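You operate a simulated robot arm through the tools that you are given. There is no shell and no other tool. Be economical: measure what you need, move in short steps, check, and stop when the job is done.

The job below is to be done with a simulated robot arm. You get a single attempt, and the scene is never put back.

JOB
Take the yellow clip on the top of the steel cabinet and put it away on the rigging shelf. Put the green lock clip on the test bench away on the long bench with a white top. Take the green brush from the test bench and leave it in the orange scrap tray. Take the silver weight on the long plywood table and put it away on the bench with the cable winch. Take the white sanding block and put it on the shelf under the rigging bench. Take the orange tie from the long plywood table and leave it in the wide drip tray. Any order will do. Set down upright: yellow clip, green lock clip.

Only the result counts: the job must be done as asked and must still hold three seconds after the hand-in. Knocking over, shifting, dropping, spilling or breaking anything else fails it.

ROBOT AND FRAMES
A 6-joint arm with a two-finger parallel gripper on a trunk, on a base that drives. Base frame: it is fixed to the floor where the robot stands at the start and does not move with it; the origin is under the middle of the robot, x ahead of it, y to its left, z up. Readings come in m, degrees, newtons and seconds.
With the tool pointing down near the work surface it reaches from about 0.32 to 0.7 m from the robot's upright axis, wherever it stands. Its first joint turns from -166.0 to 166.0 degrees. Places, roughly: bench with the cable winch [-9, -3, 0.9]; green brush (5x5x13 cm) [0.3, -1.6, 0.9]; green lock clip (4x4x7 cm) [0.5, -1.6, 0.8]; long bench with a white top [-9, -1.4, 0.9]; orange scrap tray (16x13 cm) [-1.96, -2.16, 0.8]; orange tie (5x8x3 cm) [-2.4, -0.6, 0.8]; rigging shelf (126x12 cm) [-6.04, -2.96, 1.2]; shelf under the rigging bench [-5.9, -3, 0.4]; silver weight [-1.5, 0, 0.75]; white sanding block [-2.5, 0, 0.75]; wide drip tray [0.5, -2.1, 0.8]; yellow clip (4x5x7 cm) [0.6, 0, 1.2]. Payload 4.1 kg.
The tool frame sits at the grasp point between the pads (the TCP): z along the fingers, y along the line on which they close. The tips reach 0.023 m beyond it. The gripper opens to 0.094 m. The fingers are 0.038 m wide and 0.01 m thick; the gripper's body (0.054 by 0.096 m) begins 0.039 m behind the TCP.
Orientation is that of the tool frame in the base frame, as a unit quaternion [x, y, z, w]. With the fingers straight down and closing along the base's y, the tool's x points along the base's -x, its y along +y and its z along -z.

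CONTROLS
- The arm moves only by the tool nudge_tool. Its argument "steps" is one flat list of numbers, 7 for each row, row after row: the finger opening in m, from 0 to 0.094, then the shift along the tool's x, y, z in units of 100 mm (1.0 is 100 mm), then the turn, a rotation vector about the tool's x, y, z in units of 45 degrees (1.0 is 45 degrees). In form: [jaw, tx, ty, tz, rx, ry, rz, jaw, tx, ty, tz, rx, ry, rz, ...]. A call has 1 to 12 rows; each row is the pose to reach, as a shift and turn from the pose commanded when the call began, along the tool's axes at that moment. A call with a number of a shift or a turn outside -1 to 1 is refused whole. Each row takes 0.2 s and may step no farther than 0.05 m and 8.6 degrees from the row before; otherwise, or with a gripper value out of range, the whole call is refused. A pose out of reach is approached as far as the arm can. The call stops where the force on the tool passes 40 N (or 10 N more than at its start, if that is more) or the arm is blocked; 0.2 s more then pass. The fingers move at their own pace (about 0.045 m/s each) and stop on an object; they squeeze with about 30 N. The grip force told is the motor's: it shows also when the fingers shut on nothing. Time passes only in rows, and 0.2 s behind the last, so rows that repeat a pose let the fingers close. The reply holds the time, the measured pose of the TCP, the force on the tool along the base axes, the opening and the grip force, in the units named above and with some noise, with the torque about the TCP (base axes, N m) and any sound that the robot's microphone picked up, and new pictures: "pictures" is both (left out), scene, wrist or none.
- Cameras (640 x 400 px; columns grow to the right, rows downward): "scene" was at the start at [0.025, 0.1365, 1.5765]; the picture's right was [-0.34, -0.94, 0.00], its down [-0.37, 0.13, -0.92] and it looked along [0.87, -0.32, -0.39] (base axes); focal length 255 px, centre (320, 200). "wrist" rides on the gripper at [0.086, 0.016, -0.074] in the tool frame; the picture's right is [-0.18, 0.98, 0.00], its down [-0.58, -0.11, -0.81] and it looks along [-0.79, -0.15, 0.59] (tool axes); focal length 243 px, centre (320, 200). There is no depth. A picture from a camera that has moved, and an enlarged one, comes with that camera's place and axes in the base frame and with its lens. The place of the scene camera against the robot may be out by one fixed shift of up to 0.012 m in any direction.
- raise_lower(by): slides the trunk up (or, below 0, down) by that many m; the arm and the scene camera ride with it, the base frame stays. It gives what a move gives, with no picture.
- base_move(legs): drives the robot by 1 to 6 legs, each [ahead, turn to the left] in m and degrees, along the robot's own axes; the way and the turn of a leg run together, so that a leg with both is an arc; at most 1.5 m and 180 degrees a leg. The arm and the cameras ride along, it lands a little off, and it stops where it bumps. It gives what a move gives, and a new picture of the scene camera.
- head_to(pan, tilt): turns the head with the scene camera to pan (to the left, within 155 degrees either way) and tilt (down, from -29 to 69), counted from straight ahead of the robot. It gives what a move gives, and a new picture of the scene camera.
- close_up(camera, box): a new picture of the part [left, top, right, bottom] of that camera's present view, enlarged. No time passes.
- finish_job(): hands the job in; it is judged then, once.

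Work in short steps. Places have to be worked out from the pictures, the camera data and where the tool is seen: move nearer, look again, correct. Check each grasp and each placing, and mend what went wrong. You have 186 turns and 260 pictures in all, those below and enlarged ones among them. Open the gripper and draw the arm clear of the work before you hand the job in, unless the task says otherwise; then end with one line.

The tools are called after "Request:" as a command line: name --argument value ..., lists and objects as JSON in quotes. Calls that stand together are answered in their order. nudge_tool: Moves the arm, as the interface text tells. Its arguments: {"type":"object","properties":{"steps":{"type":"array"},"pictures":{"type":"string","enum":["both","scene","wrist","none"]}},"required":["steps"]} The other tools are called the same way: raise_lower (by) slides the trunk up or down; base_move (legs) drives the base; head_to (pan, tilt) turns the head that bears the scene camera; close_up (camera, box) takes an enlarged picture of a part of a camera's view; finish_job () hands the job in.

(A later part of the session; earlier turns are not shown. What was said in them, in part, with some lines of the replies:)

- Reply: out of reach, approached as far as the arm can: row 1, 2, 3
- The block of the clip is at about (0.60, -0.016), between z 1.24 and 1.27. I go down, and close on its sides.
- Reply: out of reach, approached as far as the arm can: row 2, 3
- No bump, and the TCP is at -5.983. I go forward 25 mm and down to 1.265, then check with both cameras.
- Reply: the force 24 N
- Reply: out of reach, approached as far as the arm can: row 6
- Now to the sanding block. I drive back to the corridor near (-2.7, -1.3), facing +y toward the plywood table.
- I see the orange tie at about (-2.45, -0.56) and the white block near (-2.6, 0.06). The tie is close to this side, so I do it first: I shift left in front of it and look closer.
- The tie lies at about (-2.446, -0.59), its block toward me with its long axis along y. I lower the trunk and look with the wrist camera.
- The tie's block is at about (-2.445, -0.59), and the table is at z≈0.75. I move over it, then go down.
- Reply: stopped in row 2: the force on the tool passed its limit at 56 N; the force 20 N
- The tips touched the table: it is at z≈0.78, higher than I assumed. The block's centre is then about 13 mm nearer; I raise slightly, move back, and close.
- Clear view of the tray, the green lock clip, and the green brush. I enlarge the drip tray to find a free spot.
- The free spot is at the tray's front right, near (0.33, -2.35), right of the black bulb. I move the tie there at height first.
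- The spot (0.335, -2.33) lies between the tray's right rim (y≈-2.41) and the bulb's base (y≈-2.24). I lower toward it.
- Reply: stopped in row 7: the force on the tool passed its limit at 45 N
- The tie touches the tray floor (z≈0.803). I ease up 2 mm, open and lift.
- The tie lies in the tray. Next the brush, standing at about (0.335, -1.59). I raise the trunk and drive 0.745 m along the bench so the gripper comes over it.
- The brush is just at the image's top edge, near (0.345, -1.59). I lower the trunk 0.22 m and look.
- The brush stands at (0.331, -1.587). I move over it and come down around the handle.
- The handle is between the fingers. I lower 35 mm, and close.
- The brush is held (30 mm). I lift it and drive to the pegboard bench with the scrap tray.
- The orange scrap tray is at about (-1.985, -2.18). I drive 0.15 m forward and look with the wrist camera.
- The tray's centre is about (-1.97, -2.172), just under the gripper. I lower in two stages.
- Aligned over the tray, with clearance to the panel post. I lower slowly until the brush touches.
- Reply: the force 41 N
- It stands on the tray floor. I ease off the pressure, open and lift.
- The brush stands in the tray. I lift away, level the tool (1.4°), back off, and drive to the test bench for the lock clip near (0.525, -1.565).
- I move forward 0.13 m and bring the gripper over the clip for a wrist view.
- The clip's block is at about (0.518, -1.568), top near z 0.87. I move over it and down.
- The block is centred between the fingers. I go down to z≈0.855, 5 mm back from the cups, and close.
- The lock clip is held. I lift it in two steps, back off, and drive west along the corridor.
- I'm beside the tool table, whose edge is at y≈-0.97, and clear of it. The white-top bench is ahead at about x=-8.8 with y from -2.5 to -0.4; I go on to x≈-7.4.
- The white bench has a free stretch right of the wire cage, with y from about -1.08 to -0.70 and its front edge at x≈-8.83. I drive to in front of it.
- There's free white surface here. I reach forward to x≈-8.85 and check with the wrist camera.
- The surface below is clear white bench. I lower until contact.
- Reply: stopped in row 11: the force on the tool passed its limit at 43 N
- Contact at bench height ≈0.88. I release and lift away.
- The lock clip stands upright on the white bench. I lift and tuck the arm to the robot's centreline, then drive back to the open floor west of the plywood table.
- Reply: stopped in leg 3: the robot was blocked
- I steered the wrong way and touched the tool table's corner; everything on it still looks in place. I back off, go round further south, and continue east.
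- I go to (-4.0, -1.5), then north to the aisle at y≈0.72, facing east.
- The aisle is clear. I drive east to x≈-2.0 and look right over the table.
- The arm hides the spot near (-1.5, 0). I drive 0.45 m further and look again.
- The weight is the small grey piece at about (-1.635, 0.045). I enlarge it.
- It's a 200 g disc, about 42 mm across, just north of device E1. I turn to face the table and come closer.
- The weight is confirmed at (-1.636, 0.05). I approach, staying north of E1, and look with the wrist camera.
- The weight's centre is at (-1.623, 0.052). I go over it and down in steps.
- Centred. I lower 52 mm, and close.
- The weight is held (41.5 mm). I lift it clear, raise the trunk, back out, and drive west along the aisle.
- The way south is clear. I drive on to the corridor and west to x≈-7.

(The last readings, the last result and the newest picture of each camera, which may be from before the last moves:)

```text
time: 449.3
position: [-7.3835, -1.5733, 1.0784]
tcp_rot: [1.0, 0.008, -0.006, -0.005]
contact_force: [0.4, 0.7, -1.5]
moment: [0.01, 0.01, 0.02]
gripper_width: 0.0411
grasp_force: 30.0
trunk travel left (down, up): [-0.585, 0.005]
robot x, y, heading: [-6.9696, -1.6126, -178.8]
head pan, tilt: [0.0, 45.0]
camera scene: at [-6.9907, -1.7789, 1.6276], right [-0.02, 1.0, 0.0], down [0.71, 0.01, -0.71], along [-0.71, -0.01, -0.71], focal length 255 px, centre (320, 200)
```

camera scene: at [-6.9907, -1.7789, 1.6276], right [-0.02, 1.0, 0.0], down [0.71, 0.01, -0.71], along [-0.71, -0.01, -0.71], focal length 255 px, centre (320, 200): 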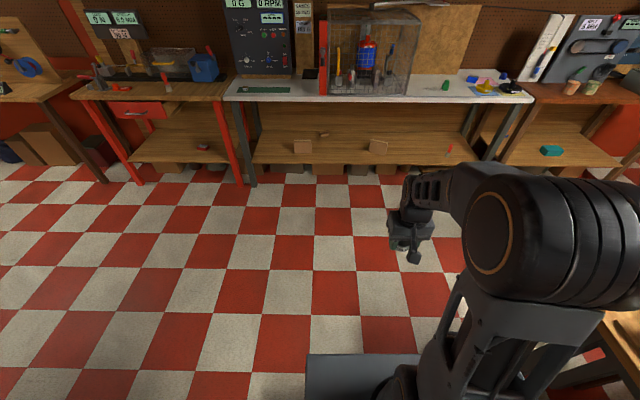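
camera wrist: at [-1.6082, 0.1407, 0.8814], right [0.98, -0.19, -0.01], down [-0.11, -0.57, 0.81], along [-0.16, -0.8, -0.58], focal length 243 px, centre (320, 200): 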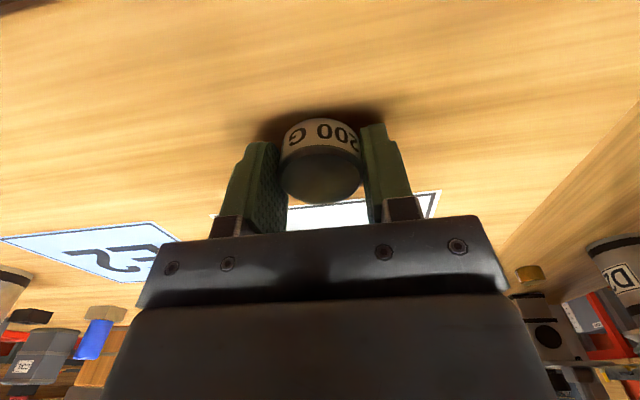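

The red-legged bench spans y from -3.6 to -2.5. I enlarge both candidates to make sure which one has the cable winch.

Request:
head_to --pan 28 --tilt 28

Request:
close_up --camera "scene" --box '[120, 60, 440, 260]'

```text
time: 450.2
position: [-7.3833, -1.5729, 1.0784]
tcp_rot: [1.0, 0.008, -0.006, -0.005]
contact_force: [-0.7, 0.1, -1.4]
moment: [0.0, 0.0, 0.04]
gripper_width: 0.0409
grasp_force: 29.9
trunk travel left (down, up): [-0.585, 0.005]
robot x, y, heading: [-6.9705, -1.6149, -178.9]
head pan, tilt: [28.0, 28.0]
camera scene: at [-6.989, -1.8216, 1.6533], right [-0.48, 0.87, 0.0], down [0.41, 0.23, -0.88], along [-0.77, -0.43, -0.47], focal length 255 px, centre (320, 200)
```

scene: 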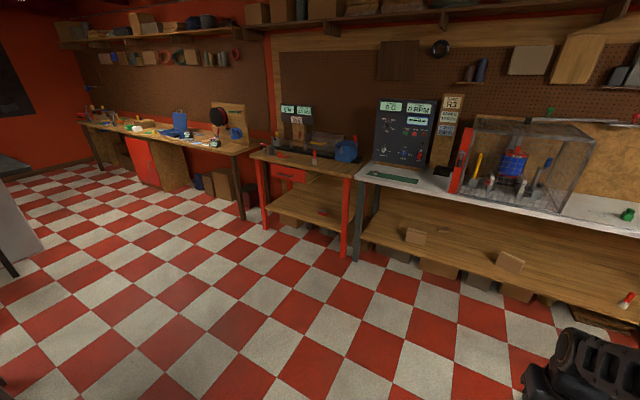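

```text
2.00 times, centred on (280, 160) of scene
camera zoom: at [-6.989, -1.8216, 1.6533], right [-0.48, 0.87, 0.0], down [0.41, 0.23, -0.88], along [-0.77, -0.43, -0.47], focal length 511 px, centre (400, 280)
```

zoom: 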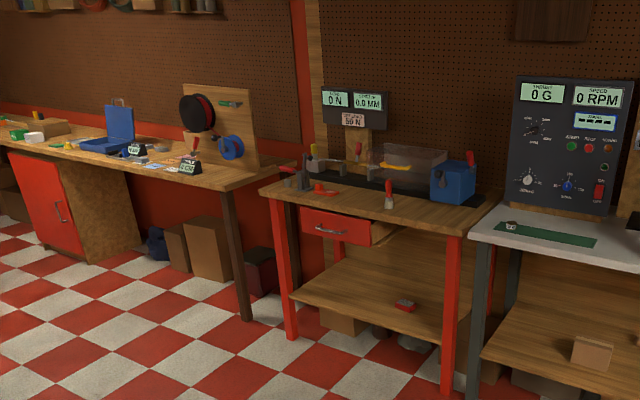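

The red-legged bench at (-9, -3.05) has the pull tester with the blue winch, matching the given place. I drive in front of it.

Request:
base_move --legs '[[0, 42.3], [1.0, 0], [0.9, 0], [0, -43.4]]'

Request:
head_to --pan 0 --tilt 42

Request:
close_up --camera "scene" --box '[160, 120, 480, 320]'

```text
time: 463.6
position: [-8.7423, -2.8849, 1.0782]
tcp_rot: [1.0, 0.014, -0.005, -0.004]
contact_force: [0.3, 0.7, -1.5]
moment: [0.02, -0.02, 0.0]
gripper_width: 0.0407
grasp_force: 30.3
trunk travel left (down, up): [-0.585, 0.005]
robot x, y, heading: [-8.3291, -2.9218, -178.2]
head pan, tilt: [28.0, 28.0]
camera scene: at [-8.3459, -3.1293, 1.6534], right [-0.5, 0.87, 0.0], down [0.41, 0.23, -0.88], along [-0.77, -0.44, -0.47], focal length 255 px, centre (320, 200)
```

scene: 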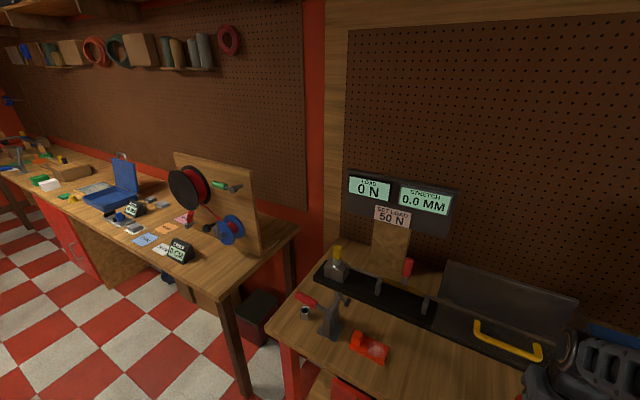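

```text
time: 464.6
position: [-8.7423, -2.8854, 1.0786]
tcp_rot: [1.0, 0.013, -0.005, -0.004]
contact_force: [-0.2, -0.4, -3.2]
moment: [-0.04, 0.0, -0.05]
gripper_width: 0.0411
grasp_force: 30.0
trunk travel left (down, up): [-0.585, 0.005]
robot x, y, heading: [-8.3347, -2.9208, -178.2]
head pan, tilt: [0.0, 42.0]
camera scene: at [-8.3502, -3.0869, 1.6319], right [-0.03, 1.0, 0.0], down [0.67, 0.02, -0.74], along [-0.74, -0.02, -0.67], focal length 255 px, centre (320, 200)
```

scene: 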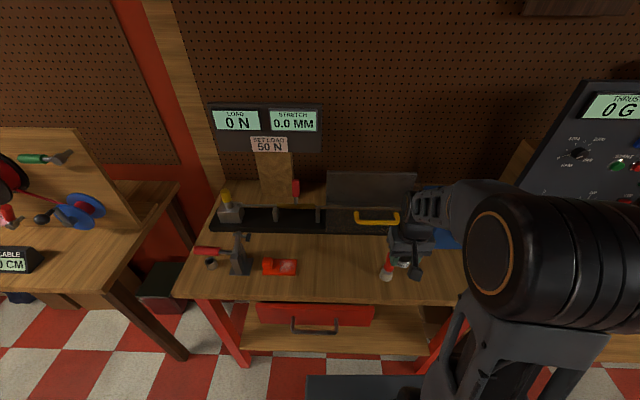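

```text
2.00 times, centred on (320, 220) of scene
camera zoom: at [-8.3502, -3.0869, 1.6319], right [-0.03, 1.0, 0.0], down [0.67, 0.02, -0.74], along [-0.74, -0.02, -0.67], focal length 511 px, centre (320, 160)
```

zoom: 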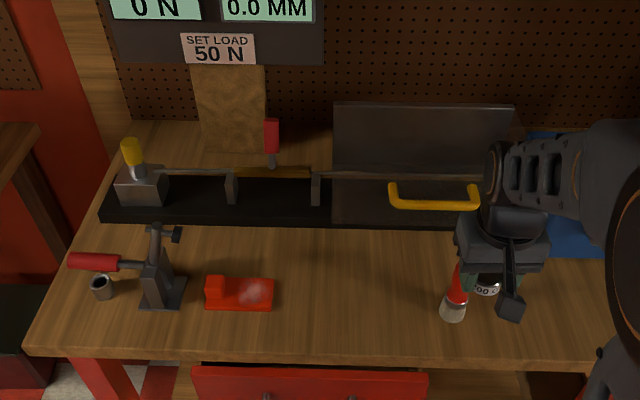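

There's a free spot near (-8.865, -3.03), between the red block and the brush. I move the weight over it at height.

Request:
nudge_tool --steps '[0.02, 0, 0.4, 0, 0, 0, 0, 0.02, 0, 0.8, 0, 0, 0, 0, 0.02, -0.3, 1.0, 0, 0, 0, 0, 0.02, -0.75, 1.0, 0, 0, 0, 0]' --pictures "none"

Request:
nudge_tool --steps '[0.02, -0.2, 0.4, 0.2, 0, 0, 0, 0.02, -0.48, 0.45, 0.5, 0, 0, 0]' --pictures "both"

```text
time: 465.6
position: [-8.816, -2.9845, 1.0773]
tcp_rot: [1.0, 0.012, -0.005, -0.004]
contact_force: [0.2, 0.8, -2.1]
moment: [-0.02, 0.02, -0.03]
gripper_width: 0.041
grasp_force: 29.8
trunk travel left (down, up): [-0.585, 0.005]
robot x, y, heading: [-8.3267, -2.924, -178.2]
head pan, tilt: [0.0, 42.0]
```

```text
time: 466.2
position: [-8.8639, -3.0336, 1.0249]
tcp_rot: [1.0, 0.013, -0.005, -0.006]
contact_force: [0.4, 0.6, -2.4]
moment: [-0.01, -0.01, 0.02]
gripper_width: 0.0409
grasp_force: 30.0
trunk travel left (down, up): [-0.585, 0.005]
robot x, y, heading: [-8.3313, -2.922, -178.4]
head pan, tilt: [0.0, 42.0]
camera scene: at [-8.3514, -3.0872, 1.6319], right [-0.03, 1.0, 0.0], down [0.67, 0.02, -0.74], along [-0.74, -0.02, -0.67], focal length 255 px, centre (320, 200)
camera wrist: at [-8.7762, -3.0511, 1.1005], right [-0.16, -0.99, -0.01], down [-0.58, 0.09, 0.81], along [-0.8, 0.13, -0.58], focal length 243 px, centre (320, 200)
```

scene: 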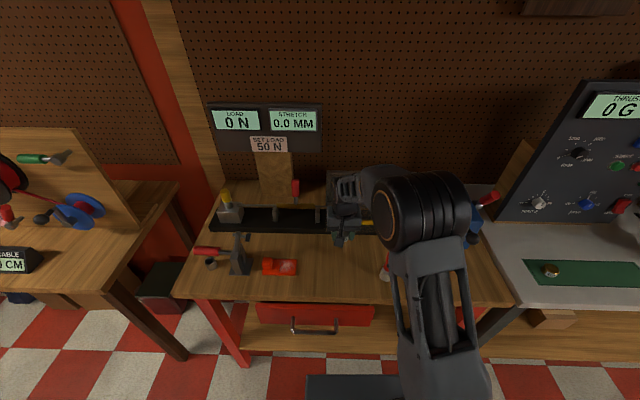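
wrist: 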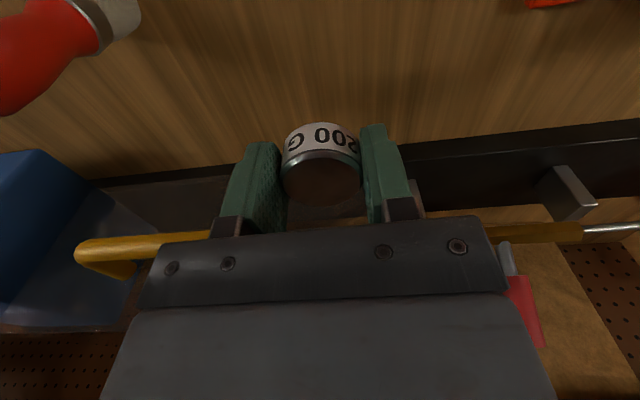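

The spot beneath is clear. I shift 15 mm toward me and lower until contact.

Request:
nudge_tool --steps '[0.02, 0.15, 0, 0.3, 0, 0, 0, 0.02, 0.15, 0, 0.6, 0, 0, 0, 0.02, 0.15, 0, 0.8, 0, 0, 0, 0.02, 0.15, 0, 0.9, 0, 0, 0, 0.02, 0.15, 0, 0.95, 0, 0, 0, 0.02, 0.15, 0, 1.0, 0, 0, 0]' --pictures "none"

Request:
nudge_tool --steps '[0.02, 0, 0, 0.06, 0, 0, 0, 0.02, 0, 0, 0.12, 0, 0, 0, 0.02, 0, 0, 0.18, 0, 0, 0, 0.02, 0, 0, 0.24, 0, 0, 0, 0.02, 0, 0, 0.3, 0, 0, 0, 0.02, 0, 0, 0.36, 0, 0, 0, 0.02, 0, 0, 0.42, 0, 0, 0, 0.02, 0, 0, 0.48, 0, 0, 0]' --pictures "wrist"

```text
time: 467.6
position: [-8.8495, -3.0306, 0.9286]
tcp_rot: [1.0, 0.014, -0.006, -0.004]
contact_force: [1.0, 0.2, -2.2]
moment: [0.01, -0.03, -0.01]
gripper_width: 0.0411
grasp_force: 30.1
trunk travel left (down, up): [-0.585, 0.005]
robot x, y, heading: [-8.328, -2.9233, -178.4]
head pan, tilt: [0.0, 42.0]
```

```text
time: 468.8
position: [-8.8493, -3.0321, 0.9029]
tcp_rot: [1.0, 0.014, -0.009, -0.005]
contact_force: [8.2, 2.1, 18.5]
moment: [-0.44, -0.54, 0.3]
gripper_width: 0.041
grasp_force: 29.7
trunk travel left (down, up): [-0.585, 0.005]
robot x, y, heading: [-8.328, -2.9212, -178.0]
head pan, tilt: [0.0, 42.0]
stopped in row 6: the force on the tool passed its limit at 43 N (the readings are from after the stop); the commanded pose is now the measured one
camera wrist: at [-8.7602, -3.0483, 0.9781], right [-0.16, -0.99, 0.0], down [-0.57, 0.09, 0.82], along [-0.81, 0.13, -0.58], focal length 243 px, centre (320, 200)
```

wrist: 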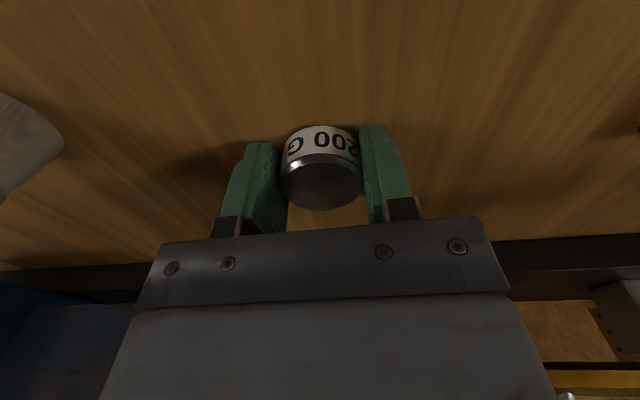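

It has touched the bench (z≈0.88). I ease up, release, and lift.

Request:
nudge_tool --steps '[0.041, 0, 0, -0.02, 0, 0, 0, 0.065, 0, 0, -0.02, 0, 0, 0, 0.065, 0, 0, -0.02, 0, 0, 0, 0.065, 0, 0, -0.02, 0, 0, 0, 0.065, 0, 0, -0.3, 0, 0, 0, 0.065, 0, 0, -0.7, 0, 0, 0, 0.065, 0, 0, -1.0, 0, 0, 0]' --pictures "wrist"

```text
time: 470.4
position: [-8.8496, -3.0332, 1.0003]
tcp_rot: [1.0, 0.014, -0.007, -0.004]
contact_force: [-0.4, -0.1, -0.1]
moment: [-0.02, -0.01, -0.01]
gripper_width: 0.0648
grasp_force: 0.1
trunk travel left (down, up): [-0.585, 0.005]
robot x, y, heading: [-8.333, -2.9199, -178.4]
head pan, tilt: [0.0, 42.0]
camera wrist: at [-8.7602, -3.0496, 1.0752], right [-0.16, -0.99, -0.01], down [-0.57, 0.09, 0.82], along [-0.8, 0.13, -0.58], focal length 243 px, centre (320, 200)
```

wrist: 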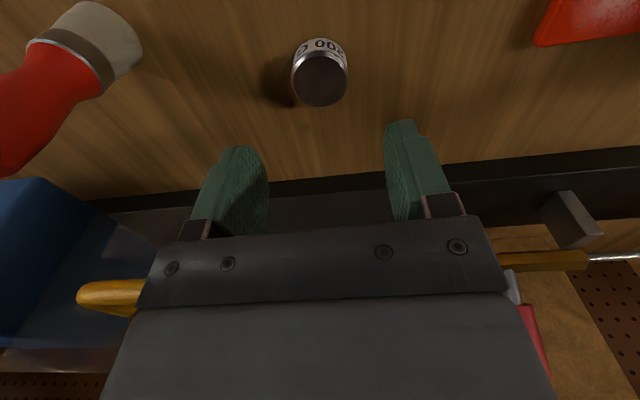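

The weight rests on the winch bench. I lift and tuck the arm, then drive back for the sanding block.

Request:
nudge_tool --steps '[0.065, 0.1, 0, -0.4, 0, 0, 0, 0.065, 0.3, 0, -0.8, 0, 0, 0, 0.065, 0.7, -0.2, -1.0, 0, 0, 0, 0.065, 1.0, -0.6, -1.0, 0, 0, 0, 0.065, 1.0, -1.0, -1.0, 0, 0, 0]' --pictures "none"

Request:
base_move --legs '[[-0.5, 0], [0, -142], [1.5, 0], [0.25, 0], [0, -39]]'

```text
time: 471.6
position: [-8.7523, -2.9307, 1.1007]
tcp_rot: [1.0, 0.013, -0.007, -0.005]
contact_force: [0.5, -0.5, -0.2]
moment: [0.02, 0.01, -0.01]
gripper_width: 0.065
grasp_force: 0.1
trunk travel left (down, up): [-0.585, 0.005]
robot x, y, heading: [-8.3291, -2.9203, -178.2]
head pan, tilt: [0.0, 42.0]
```

```text
time: 490.5
position: [-6.0878, -1.8043, 1.1005]
tcp_rot: [-0.007, 1.0, -0.004, 0.007]
contact_force: [0.4, -0.6, 0.3]
moment: [0.0, 0.0, 0.0]
gripper_width: 0.0647
grasp_force: 0.0
trunk travel left (down, up): [-0.585, 0.005]
robot x, y, heading: [-6.5091, -1.8105, 0.9]
head pan, tilt: [0.0, 42.0]
camera scene: at [-6.4907, -1.6408, 1.6319], right [0.02, -1.0, 0.0], down [-0.67, -0.01, -0.74], along [0.74, 0.01, -0.67], focal length 255 px, centre (320, 200)
```

scene: 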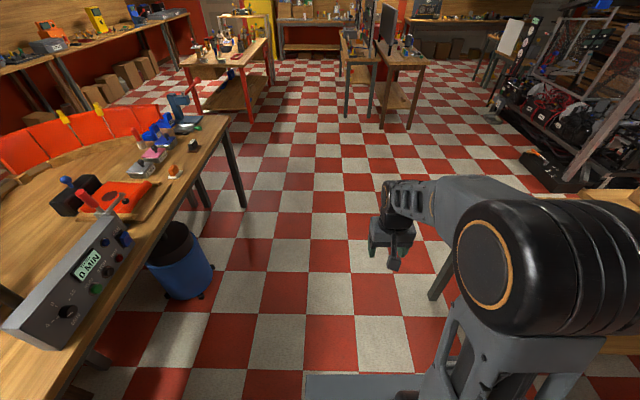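

I continue to (-4.0, -1.5), then north and east to beside the sanding block.

Request:
base_move --legs '[[0, 6], [1.5, 0], [1.02, 0], [0, 83], [1.2, 0], [1.1, 0]]'

```text
time: 517.7
position: [-4.1145, 1.2314, 1.0994]
tcp_rot: [0.718, -0.696, -0.001, -0.008]
contact_force: [-0.8, -0.2, -0.1]
moment: [0.0, 0.01, -0.01]
gripper_width: 0.0646
grasp_force: 0.1
trunk travel left (down, up): [-0.585, 0.005]
robot x, y, heading: [-4.1005, 0.8102, 92.2]
head pan, tilt: [0.0, 42.0]
camera scene: at [-4.2726, 0.8297, 1.6319], right [1.0, 0.03, 0.0], down [0.02, -0.67, -0.74], along [-0.02, 0.74, -0.67], focal length 255 px, centre (320, 200)
```

scene: 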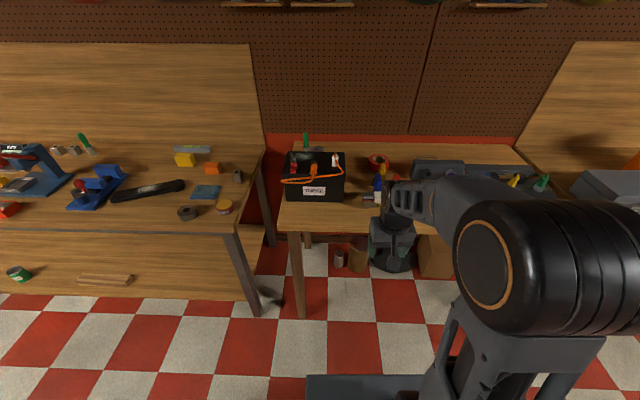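

I turn east, drive to x≈-2.62, and turn to face the table.

Request:
base_move --legs '[[0, -93], [1.45, 0], [0, -90]]'

Request:
close_up --camera "scene" --box '[260, 160, 460, 300]'

```text
time: 532.5
position: [-2.6762, 0.4203, 1.0977]
tcp_rot: [0.702, 0.712, -0.008, 0.003]
contact_force: [0.2, 0.0, 0.5]
moment: [-0.01, -0.04, 0.02]
gripper_width: 0.065
grasp_force: 0.1
trunk travel left (down, up): [-0.585, 0.005]
robot x, y, heading: [-2.6797, 0.8425, -89.0]
head pan, tilt: [0.0, 42.0]
camera scene: at [-2.5151, 0.8231, 1.6319], right [-1.0, -0.02, 0.0], down [-0.01, 0.67, -0.74], along [0.01, -0.74, -0.67], focal length 255 px, centre (320, 200)
```

scene: 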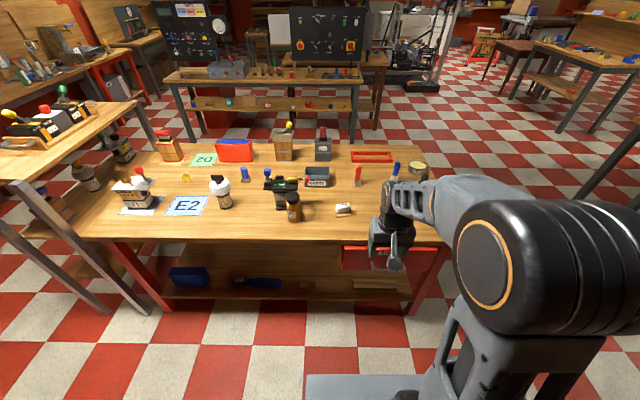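

```text
2.86 times, centred on (360, 230) of scene
camera zoom: at [-2.5151, 0.8231, 1.6319], right [-1.0, -0.02, 0.0], down [-0.01, 0.67, -0.74], along [0.01, -0.74, -0.67], focal length 730 px, centre (206, 114)
```

zoom: 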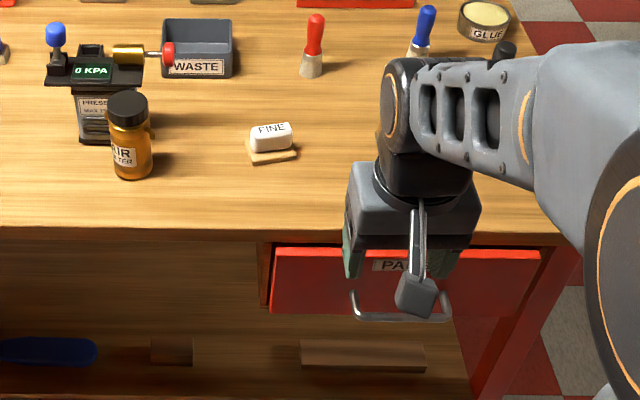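

The block is at (-2.614, -0.036), about 64 mm wide along x, so I can grip it across x. I drive 0.33 m nearer and look with the wrist camera.

Request:
base_move --legs '[[0.33, -1]]'

Request:
nudge_tool --steps '[0.094, 0, 0.3, 0.3, 0, 0, 0, 0.094, 0, 0.62, 0.6, 0, 0, 0, 0.094, -0.2, 0.62, 1.0, 0, 0, 0]' --pictures "wrist"

```text
time: 534.7
position: [-2.6811, 0.086, 1.0999]
tcp_rot: [0.709, 0.705, -0.008, 0.002]
contact_force: [-0.5, 0.3, 0.2]
moment: [0.02, 0.02, 0.02]
gripper_width: 0.0652
grasp_force: 0.0
trunk travel left (down, up): [-0.585, 0.005]
robot x, y, heading: [-2.6804, 0.5124, -90.1]
head pan, tilt: [0.0, 42.0]
camera scene: at [-2.5132, 0.4853, 1.6319], right [-1.0, 0.0, 0.0], down [0.0, 0.67, -0.74], along [0.0, -0.74, -0.67], focal length 255 px, centre (320, 200)
```

scene: 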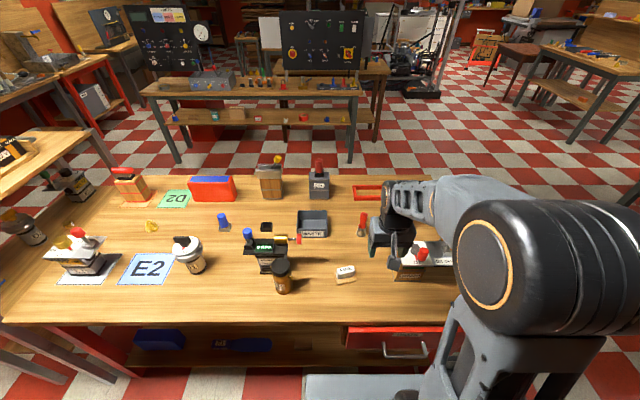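

```text
time: 535.5
position: [-2.6174, 0.0657, 0.9991]
tcp_rot: [0.71, 0.705, -0.008, 0.002]
contact_force: [0.6, 0.3, 0.4]
moment: [-0.01, -0.01, -0.01]
gripper_width: 0.0941
grasp_force: 0.1
trunk travel left (down, up): [-0.585, 0.005]
robot x, y, heading: [-2.6752, 0.5098, -90.0]
head pan, tilt: [0.0, 42.0]
camera wrist: at [-2.5989, 0.1502, 1.0732], right [0.98, -0.19, -0.01], down [-0.11, -0.57, 0.82], along [-0.16, -0.8, -0.58], focal length 243 px, centre (320, 200)
```

wrist: 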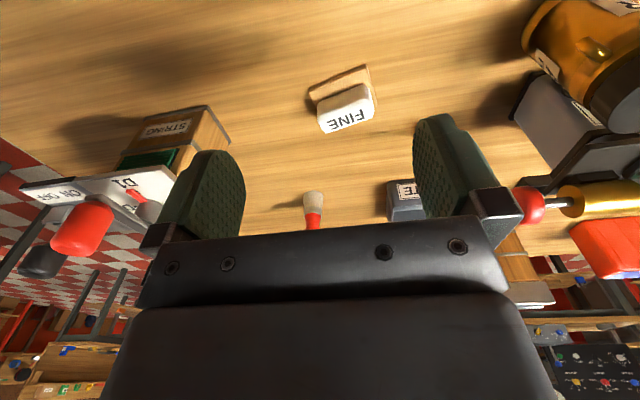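

The block is turned about 12° from the x axis. I enlarge it to refine its centre.

Request:
close_up --camera "wrist" --box '[280, 50, 408, 150]'

```text
4.00 times, centred on (344, 100) of wrist
camera zoom: at [-2.5989, 0.1502, 1.0732], right [0.98, -0.19, -0.01], down [-0.11, -0.57, 0.82], along [-0.16, -0.8, -0.58], focal length 970 px, centre (224, 600)
```

zoom: 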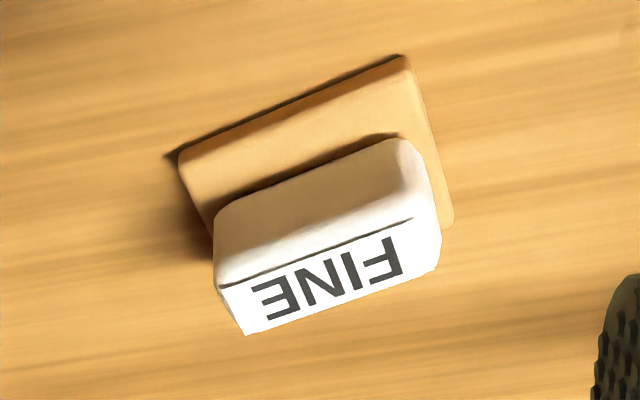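

The white block is centred at (-2.604, -0.035), turned 12°, on a thin wooden rest. I rotate the gripper, move over it, and lower part way.

Request:
nudge_tool --steps '[0.094, -0.4, 0.07, 0.0, 0, 0, -0.13, 0.094, -0.8, 0.13, 0.1, 0, 0, -0.26, 0.094, -0.98, 0.14, 0.4, 0, 0, -0.27, 0.094, -0.98, 0.14, 0.8, 0, 0, -0.27, 0.094, -0.98, 0.14, 1.0, 0, 0, -0.27]' --pictures "wrist"

```text
time: 536.7
position: [-2.6075, -0.0371, 0.9017]
tcp_rot: [0.631, 0.776, -0.009, 0.002]
contact_force: [-0.6, 0.3, 0.0]
moment: [0.0, 0.0, 0.03]
gripper_width: 0.0941
grasp_force: 0.1
trunk travel left (down, up): [-0.585, 0.005]
robot x, y, heading: [-2.6803, 0.5101, -90.3]
head pan, tilt: [0.0, 42.0]
camera wrist: at [-2.6085, 0.0496, 0.9759], right [1.0, 0.02, -0.01], down [0.02, -0.58, 0.82], along [0.01, -0.82, -0.58], focal length 243 px, centre (320, 200)
```

wrist: 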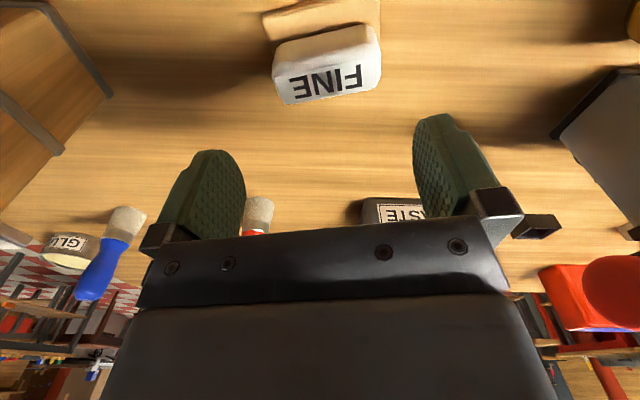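

Well aligned. I trim yaw and x slightly, lower to z≈0.817 (above the rest), and close.

Request:
nudge_tool --steps '[0.094, 0, 0.05, 0.4, 0, 0, -0.08, 0.094, 0, 0.05, 0.75, 0, 0, -0.08, 0.094, 0, 0.05, 0.84, 0, 0, -0.08, 0.04, 0, 0.05, 0.84, 0, 0, -0.08, 0.04, 0, 0.05, 0.84, 0, 0, -0.08, 0.04, 0, 0.05, 0.84, 0, 0, -0.08]' --pictures "wrist"

```text
time: 538.1
position: [-2.6056, -0.0362, 0.8161]
tcp_rot: [0.606, 0.795, -0.01, 0.0]
contact_force: [0.1, 0.1, 0.4]
moment: [-0.02, -0.01, -0.01]
gripper_width: 0.0669
grasp_force: 30.2
trunk travel left (down, up): [-0.585, 0.005]
robot x, y, heading: [-2.6762, 0.5094, -90.1]
head pan, tilt: [0.0, 42.0]
camera wrist: at [-2.6105, 0.0507, 0.8915], right [1.0, 0.08, -0.01], down [0.06, -0.58, 0.81], along [0.06, -0.81, -0.58], focal length 243 px, centre (320, 200)
```

wrist: 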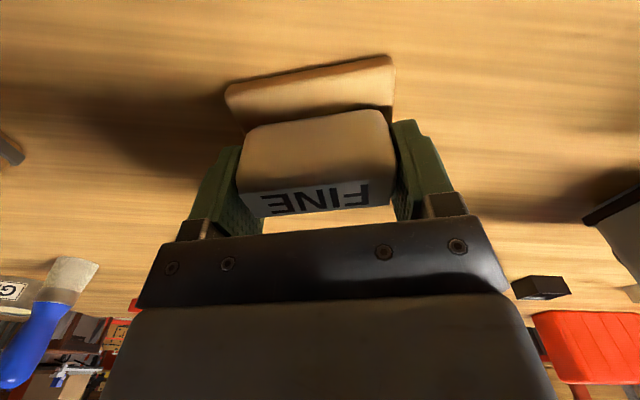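

Gripped at 67 mm. I lift straight up and see whether the rest stays.

Request:
nudge_tool --steps '[0.04, 0, 0, -0.2, 0, 0, 0, 0.04, 0, 0, -0.5, 0, 0, 0, 0.04, 0, 0, -0.9, 0, 0, 0]' --pictures "wrist"

```text
time: 538.9
position: [-2.6036, -0.0335, 0.906]
tcp_rot: [0.606, 0.795, -0.009, 0.0]
contact_force: [0.3, 0.3, -1.1]
moment: [0.0, -0.01, 0.0]
gripper_width: 0.0664
grasp_force: 29.6
trunk travel left (down, up): [-0.585, 0.005]
robot x, y, heading: [-2.6794, 0.5074, -90.4]
head pan, tilt: [0.0, 42.0]
camera wrist: at [-2.6098, 0.0535, 0.9813], right [1.0, 0.08, -0.01], down [0.06, -0.58, 0.81], along [0.06, -0.81, -0.58], focal length 243 px, centre (320, 200)
```

wrist: 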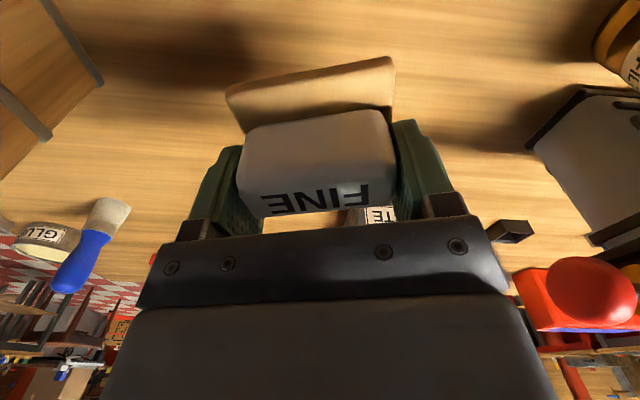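

The wooden base is part of the block; it is held firmly. I undo the yaw, tuck the arm, and drive back toward the rigging bench.

Request:
nudge_tool --steps '[0.04, 0.1, 0, -0.3, 0, 0, 0, 0.04, 0.4, 0, -0.6, 0, 0, 0.1, 0.04, 0.8, 0, -0.8, 0, 0, 0.23, 0.04, 1.0, -0.3, -1.0, 0, 0, 0.35]' --pictures "none"

Request:
base_move --legs '[[-0.3, 0], [0, -89.6], [1.4, 0], [0, 90], [1.2, 0], [1.1, 0]]'

```text
time: 539.9
position: [-2.6574, 0.0573, 1.0044]
tcp_rot: [0.71, 0.704, -0.008, 0.002]
contact_force: [-0.2, 0.4, -1.1]
moment: [0.0, -0.02, -0.02]
gripper_width: 0.0667
grasp_force: 30.1
trunk travel left (down, up): [-0.585, 0.005]
robot x, y, heading: [-2.6762, 0.5021, -90.1]
head pan, tilt: [0.0, 42.0]
```

```text
time: 567.0
position: [-3.9465, -1.9701, 1.0057]
tcp_rot: [0.686, 0.728, -0.008, 0.002]
contact_force: [-0.4, 0.8, -0.9]
moment: [-0.03, -0.02, -0.01]
gripper_width: 0.0664
grasp_force: 29.6
trunk travel left (down, up): [-0.585, 0.005]
robot x, y, heading: [-3.9978, -1.5217, -86.6]
head pan, tilt: [0.0, 42.0]
camera scene: at [-3.8306, -1.5331, 1.6319], right [-1.0, -0.06, 0.0], down [-0.04, 0.67, -0.74], along [0.05, -0.74, -0.67], focal length 255 px, centre (320, 200)
```

scene: 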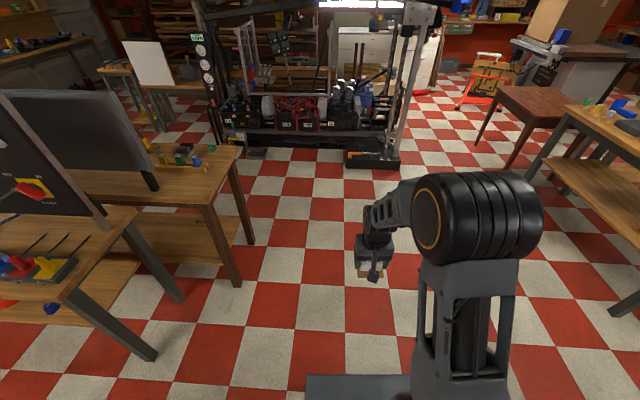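

I drive to about (-4.95, -3.05), facing the bench front, and look at the lower shelf.

Request:
base_move --legs '[[0, -35.2], [1.2, 0], [0.6, 0], [0, -58.2]]'

Request:
raise_lower --by -0.4

Request:
head_to --pan 0 --tilt 35

```text
time: 580.4
position: [-5.3911, -3.06, 1.0056]
tcp_rot: [1.0, -0.01, -0.007, -0.004]
contact_force: [0.5, 0.4, -0.5]
moment: [0.0, -0.03, -0.01]
gripper_width: 0.0668
grasp_force: 29.7
trunk travel left (down, up): [-0.585, 0.005]
robot x, y, heading: [-4.9396, -3.0482, 179.2]
head pan, tilt: [0.0, 42.0]
camera scene: at [-4.9694, -3.21, 1.6319], right [0.02, 1.0, 0.0], down [0.67, -0.01, -0.74], along [-0.74, 0.01, -0.67], focal length 255 px, centre (320, 200)
```

scene: 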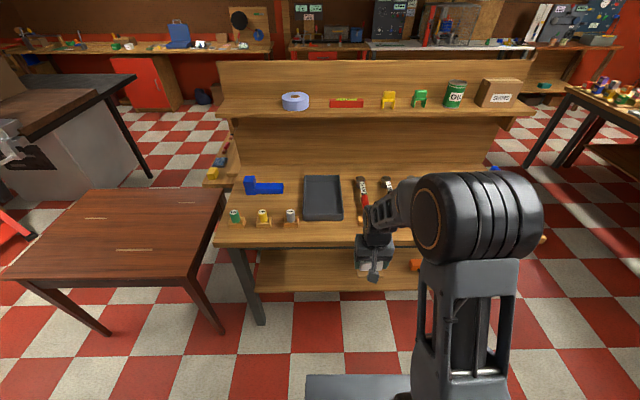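

```text
time: 584.2
position: [-5.392, -3.0599, 0.6058]
tcp_rot: [1.0, -0.011, -0.008, -0.004]
contact_force: [-0.2, 0.9, -0.5]
moment: [-0.01, 0.02, 0.01]
gripper_width: 0.0666
grasp_force: 29.8
trunk travel left (down, up): [-0.185, 0.405]
robot x, y, heading: [-4.9416, -3.0441, 179.2]
head pan, tilt: [0.0, 42.0]
```

```text
time: 584.9
position: [-5.393, -3.061, 0.6052]
tcp_rot: [1.0, -0.01, -0.007, -0.004]
contact_force: [0.1, 0.0, -2.3]
moment: [0.01, 0.01, 0.01]
gripper_width: 0.0662
grasp_force: 30.1
trunk travel left (down, up): [-0.185, 0.405]
robot x, y, heading: [-4.9429, -3.0486, 179.1]
head pan, tilt: [0.0, 35.0]
camera scene: at [-4.9738, -3.2101, 1.2423], right [0.02, 1.0, 0.0], down [0.57, -0.01, -0.82], along [-0.82, 0.01, -0.57], focal length 255 px, centre (320, 200)
```

scene: 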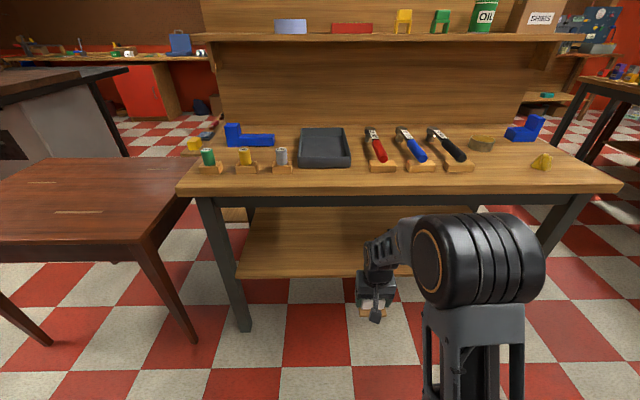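

The lower shelf is clear around y=-3.1, with its front edge at x≈-5.64 and z≈0.41. I pitch the tool about 40° forward so it can reach under the bench top.

Request:
nudge_tool --steps '[0.04, -0.1, 0, 0, 0, -0.18, 0, 0.04, -0.2, 0, 0, 0, -0.36, 0, 0.04, -0.3, 0, 0, 0, -0.54, 0, 0.04, -0.4, 0, 0, 0, -0.72, 0, 0.04, -0.5, 0, 0, 0, -0.89, 0]' --pictures "both"

```text
time: 586.1
position: [-5.4274, -3.0452, 0.6024]
tcp_rot: [0.959, -0.056, -0.274, -0.04]
contact_force: [-2.4, -1.2, 0.0]
moment: [0.1, -0.11, 0.14]
gripper_width: 0.0668
grasp_force: 29.7
out of reach, approached as far as the arm can: row 4, 5
trunk travel left (down, up): [-0.185, 0.405]
robot x, y, heading: [-4.9434, -3.0437, 178.8]
head pan, tilt: [0.0, 35.0]
camera scene: at [-4.9738, -3.2101, 1.2424], right [0.02, 1.0, 0.0], down [0.57, -0.01, -0.82], along [-0.82, 0.01, -0.57], focal length 255 px, centre (320, 200)
camera wrist: at [-5.3174, -3.0788, 0.6204], right [-0.28, -0.96, 0.05], down [-0.06, 0.07, 1.0], along [-0.96, 0.28, -0.07], focal length 243 px, centre (320, 200)
```

scene: 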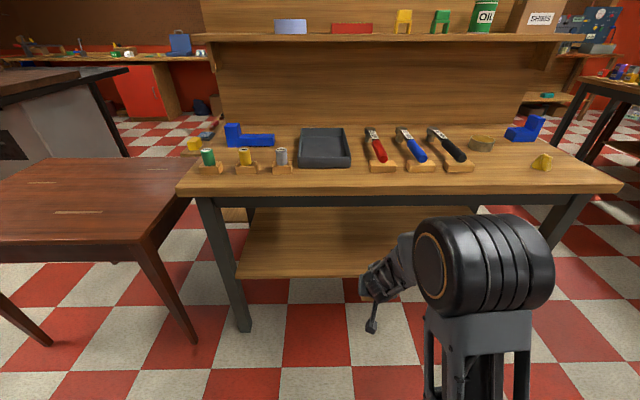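
wrist: 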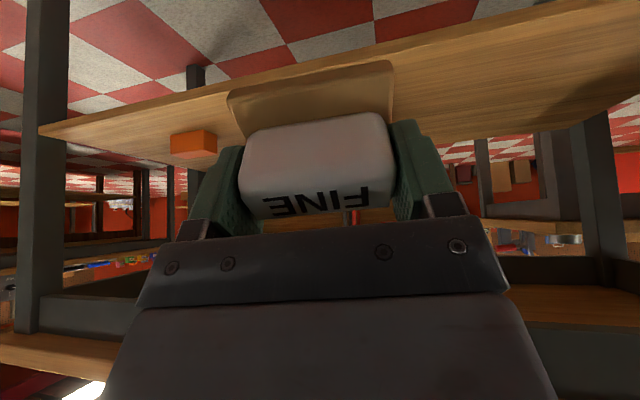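

The wrist is limited with the shoulder this high. I lower the trunk fully, raise the arm to compensate, and finish the pitch there.

Request:
raise_lower --by -0.18

Request:
nudge_tool --steps '[0.04, -0.2, 0, -0.33, 0, 0, 0, 0.04, -0.4, 0, -0.66, 0, 0, 0, 0.04, -0.61, 0, -0.98, -0.05, -0.06, -0.03, 0.04, -0.61, 0, -0.98, -0.1, -0.12, -0.07, 0.04, -0.61, 0, -0.98, -0.144, -0.18, -0.1]' --pictures "scene"

```text
time: 588.1
position: [-5.4295, -3.0478, 0.423]
tcp_rot: [0.959, -0.017, -0.28, -0.047]
contact_force: [-0.3, 0.2, -1.9]
moment: [-0.01, -0.02, -0.02]
gripper_width: 0.0666
grasp_force: 29.9
trunk travel left (down, up): [-0.005, 0.585]
robot x, y, heading: [-4.9423, -3.0463, 178.9]
head pan, tilt: [0.0, 35.0]
```

```text
time: 589.3
position: [-5.4298, -3.0561, 0.5371]
tcp_rot: [0.937, 0.039, -0.346, -0.006]
contact_force: [0.8, -0.1, -1.1]
moment: [0.0, -0.03, 0.0]
gripper_width: 0.0668
grasp_force: 30.2
trunk travel left (down, up): [-0.005, 0.585]
robot x, y, heading: [-4.9439, -3.047, 179.1]
head pan, tilt: [0.0, 35.0]
camera scene: at [-4.9738, -3.2101, 1.0624], right [0.02, 1.0, 0.0], down [0.57, -0.01, -0.82], along [-0.82, 0.01, -0.57], focal length 255 px, centre (320, 200)
```

scene: 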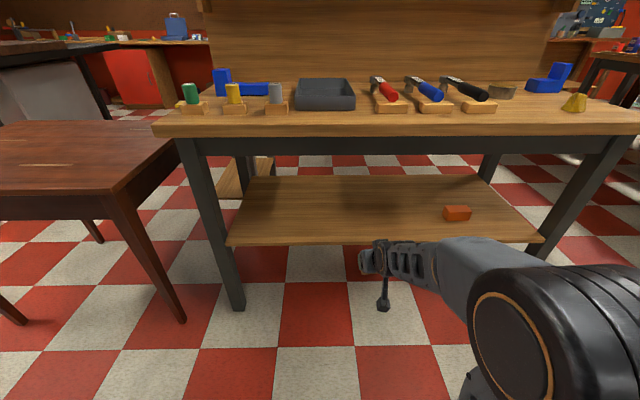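

Now the pitch is 40° and the shelf is at z≈0.413. I drive 0.25 m forward, bringing the block over the shelf's front edge.

Request:
base_move --legs '[[0.15, 0]]'

Request:
nudge_tool --steps '[0.04, 0.1, 0, 0.12, 0, 0, 0]' --pictures "both"

```text
time: 590.6
position: [-5.5801, -3.0551, 0.5369]
tcp_rot: [0.938, 0.039, -0.345, -0.005]
contact_force: [-0.4, -0.4, -1.1]
moment: [0.03, -0.02, 0.02]
gripper_width: 0.0666
grasp_force: 30.2
trunk travel left (down, up): [-0.005, 0.585]
robot x, y, heading: [-5.0907, -3.0442, 179.1]
head pan, tilt: [0.0, 35.0]
camera scene: at [-5.1243, -3.208, 1.0624], right [0.01, 1.0, 0.0], down [0.57, -0.01, -0.82], along [-0.82, 0.01, -0.57], focal length 255 px, centre (320, 200)
```

scene: 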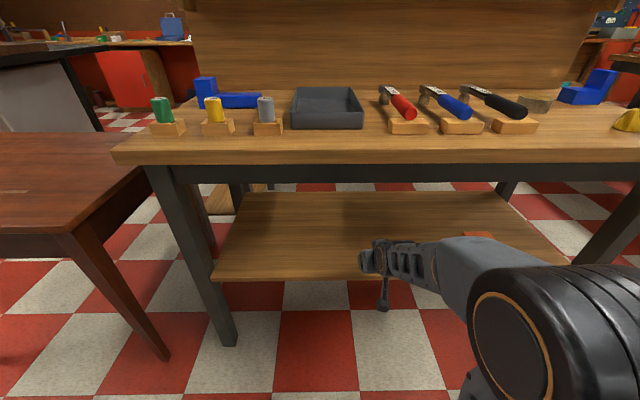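

```text
time: 591.0
position: [-5.5809, -3.0531, 0.5227]
tcp_rot: [0.937, 0.04, -0.346, -0.005]
contact_force: [-0.8, 0.5, -1.1]
moment: [-0.02, -0.03, 0.04]
gripper_width: 0.0666
grasp_force: 30.3
trunk travel left (down, up): [-0.005, 0.585]
robot x, y, heading: [-5.0924, -3.0453, 179.3]
head pan, tilt: [0.0, 35.0]
camera scene: at [-5.1242, -3.208, 1.0624], right [0.01, 1.0, 0.0], down [0.57, -0.01, -0.82], along [-0.82, 0.01, -0.57], focal length 255 px, centre (320, 200)
camera wrist: at [-5.4656, -3.0644, 0.5244], right [-0.07, -0.99, 0.08], down [0.07, 0.08, 0.99], along [-0.99, 0.07, 0.07], focal length 243 px, centre (320, 200)
```

scene: 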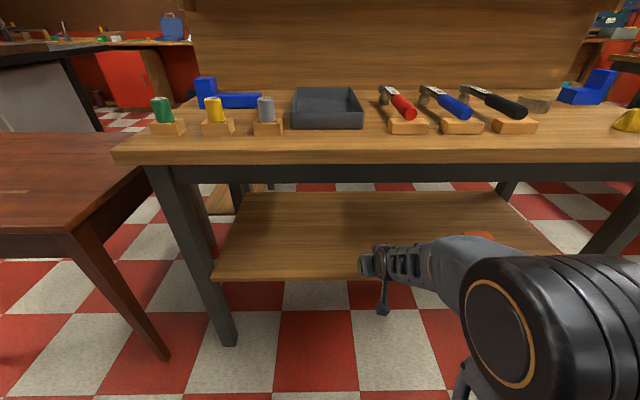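
wrist: 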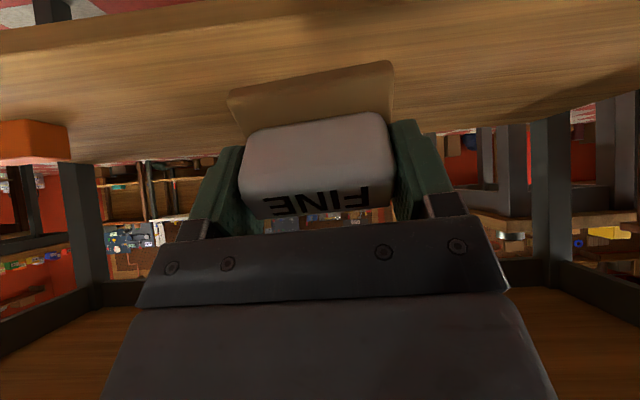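

The shelf passes below the block with about 5 cm of clearance. I drive another 0.15 m.

Request:
base_move --legs '[[0.15, 0]]'

Request:
nudge_tool --steps '[0.04, 0.08, 0, 0.1, 0, 0, 0, 0.04, 0.16, 0, 0.2, 0, 0, 0]' --pictures "both"

```text
time: 592.4
position: [-5.7316, -3.0531, 0.522]
tcp_rot: [0.938, 0.041, -0.345, -0.005]
contact_force: [-0.2, -0.6, -1.5]
moment: [-0.05, -0.04, -0.03]
gripper_width: 0.0667
grasp_force: 30.1
trunk travel left (down, up): [-0.005, 0.585]
robot x, y, heading: [-5.2423, -3.0415, 179.3]
head pan, tilt: [0.0, 35.0]
camera scene: at [-5.2738, -3.2062, 1.0624], right [0.01, 1.0, 0.0], down [0.57, -0.01, -0.82], along [-0.82, 0.01, -0.57], focal length 255 px, centre (320, 200)
```

scene: 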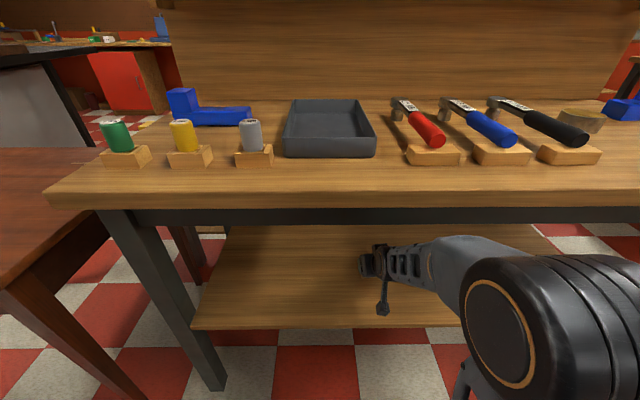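

```text
time: 593.0
position: [-5.7315, -3.0542, 0.4966]
tcp_rot: [0.938, 0.041, -0.345, -0.005]
contact_force: [-0.4, 0.9, -1.2]
moment: [0.01, 0.0, 0.03]
gripper_width: 0.0666
grasp_force: 29.7
trunk travel left (down, up): [-0.005, 0.585]
robot x, y, heading: [-5.2436, -3.0422, 179.0]
head pan, tilt: [0.0, 35.0]
camera scene: at [-5.2737, -3.2062, 1.0624], right [0.01, 1.0, 0.0], down [0.57, -0.01, -0.82], along [-0.82, 0.01, -0.57], focal length 255 px, centre (320, 200)
camera wrist: at [-5.6162, -3.0632, 0.499], right [-0.07, -0.99, 0.08], down [0.07, 0.08, 0.99], along [-1.0, 0.07, 0.07], focal length 243 px, centre (320, 200)
```

scene: 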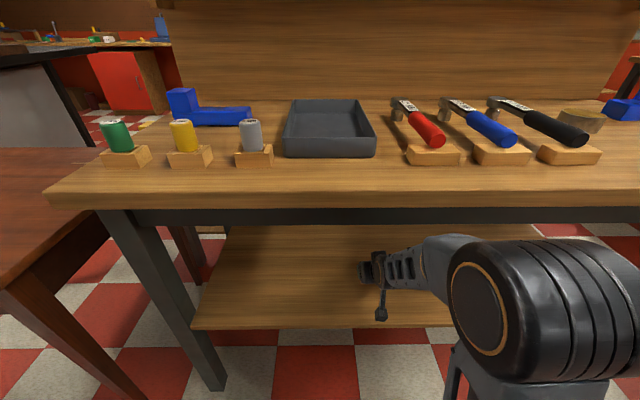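
wrist: 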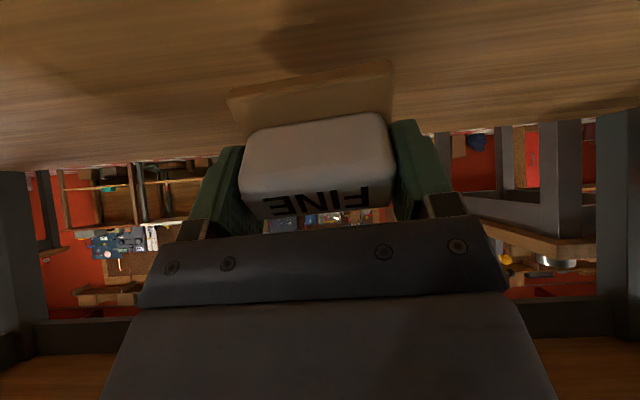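

The block is about 9 cm inside the shelf edge. I lower vertically in small steps until it touches.

Request:
nudge_tool --steps '[0.04, 0.05, 0, 0.06, 0, 0, 0, 0.04, 0.1, 0, 0.12, 0, 0, 0, 0.04, 0.14, 0, 0.165, 0, 0, 0, 0.04, 0.18, 0, 0.21, 0, 0, 0, 0.04, 0.22, 0, 0.255, 0, 0, 0, 0.04, 0.26, 0, 0.3, 0, 0, 0, 0.04, 0.3, 0, 0.345, 0, 0, 0, 0.04, 0.34, 0, 0.39, 0, 0, 0]' --pictures "wrist"

```text
time: 594.3
position: [-5.7343, -3.0521, 0.4702]
tcp_rot: [0.934, 0.039, -0.355, -0.006]
contact_force: [1.7, -0.4, 17.7]
moment: [-0.68, -0.21, 0.06]
gripper_width: 0.0669
grasp_force: 30.4
trunk travel left (down, up): [-0.005, 0.585]
robot x, y, heading: [-5.242, -3.041, 179.3]
head pan, tilt: [0.0, 35.0]
stopped in row 6: the force on the tool passed its limit at 50 N (the readings are from after the stop); the commanded pose is now the measured one
camera wrist: at [-5.6193, -3.0621, 0.4692], right [-0.07, -0.99, 0.09], down [0.09, 0.08, 0.99], along [-0.99, 0.07, 0.09], focal length 243 px, centre (320, 200)
```

wrist: 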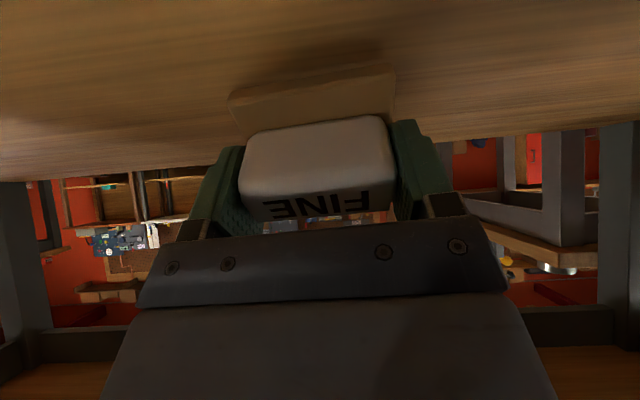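

It touches at the predicted height. I release it; it should settle flat from its rear edge.

Request:
nudge_tool --steps '[0.07, 0, 0, 0, 0, 0, 0, 0.08, 0, 0, 0, 0, 0, 0, 0.088, 0, 0, 0, 0, 0, 0, 0.088, 0, 0, 0, 0, 0, 0]' --pictures "wrist"

```text
time: 595.3
position: [-5.7346, -3.0531, 0.4669]
tcp_rot: [0.936, 0.04, -0.351, -0.004]
contact_force: [-0.8, -0.1, 0.2]
moment: [0.0, -0.01, -0.01]
gripper_width: 0.0879
grasp_force: 0.1
trunk travel left (down, up): [-0.005, 0.585]
robot x, y, heading: [-5.2415, -3.0451, 179.4]
head pan, tilt: [0.0, 35.0]
camera wrist: at [-5.6183, -3.062, 0.4675], right [-0.07, -0.99, 0.09], down [0.09, 0.08, 0.99], along [-0.99, 0.07, 0.08], focal length 243 px, centre (320, 200)
```

wrist: 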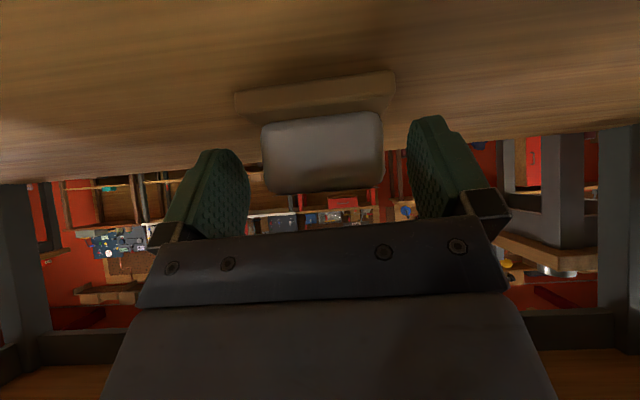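

The block lies flat on the shelf. I pull up and back along the tool axis, then drive back and check.

Request:
nudge_tool --steps '[0.088, 0, 0, -0.2, 0, 0, 0, 0.088, 0, 0, -0.4, 0, 0, 0, 0.088, 0, 0, -0.55, 0, 0, 0]' --pictures "none"

Request:
base_move --legs '[[-0.45, 0]]'

Request:
close_up --camera "scene" --box '[200, 120, 520, 320]'

```text
time: 596.1
position: [-5.6977, -3.0499, 0.5079]
tcp_rot: [0.935, 0.04, -0.351, -0.004]
contact_force: [0.1, 0.4, -1.2]
moment: [-0.04, 0.0, 0.01]
gripper_width: 0.0882
grasp_force: 0.0
trunk travel left (down, up): [-0.005, 0.585]
robot x, y, heading: [-5.2403, -3.0391, 179.3]
head pan, tilt: [0.0, 35.0]
```

```text
time: 598.8
position: [-5.2455, -3.0542, 0.5096]
tcp_rot: [0.936, 0.038, -0.351, -0.005]
contact_force: [-0.5, -0.8, -0.1]
moment: [0.01, 0.0, -0.03]
gripper_width: 0.088
grasp_force: 0.0
trunk travel left (down, up): [-0.005, 0.585]
robot x, y, heading: [-4.7931, -3.0469, 179.0]
head pan, tilt: [0.0, 35.0]
camera scene: at [-4.8227, -3.2117, 1.0624], right [0.01, 1.0, 0.0], down [0.57, -0.01, -0.82], along [-0.82, 0.01, -0.57], focal length 255 px, centre (320, 200)
```

scene: 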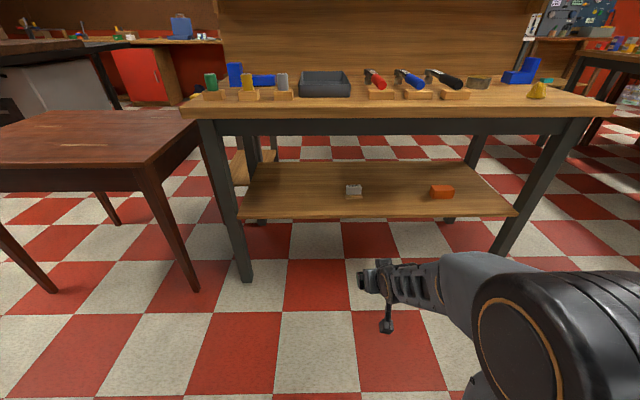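

```text
2.00 times, centred on (360, 220) of scene
camera zoom: at [-4.8227, -3.2117, 1.0624], right [0.01, 1.0, 0.0], down [0.57, -0.01, -0.82], along [-0.82, 0.01, -0.57], focal length 511 px, centre (240, 160)
```

zoom: 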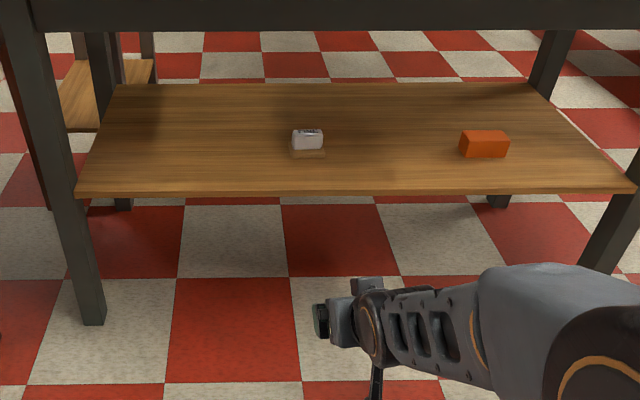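

All six items are in place: the block lies flat on the lower shelf, the gripper is open, and the arm is clear. I hand the job in.

Request:
finish_job

```text
The job is handed in.
```

All six items were put in the places you asked for, with the yellow clip and the green lock clip both standing upright. On one drive the base bumped the corner of the tool table; in the pictures nothing on it looked moved.
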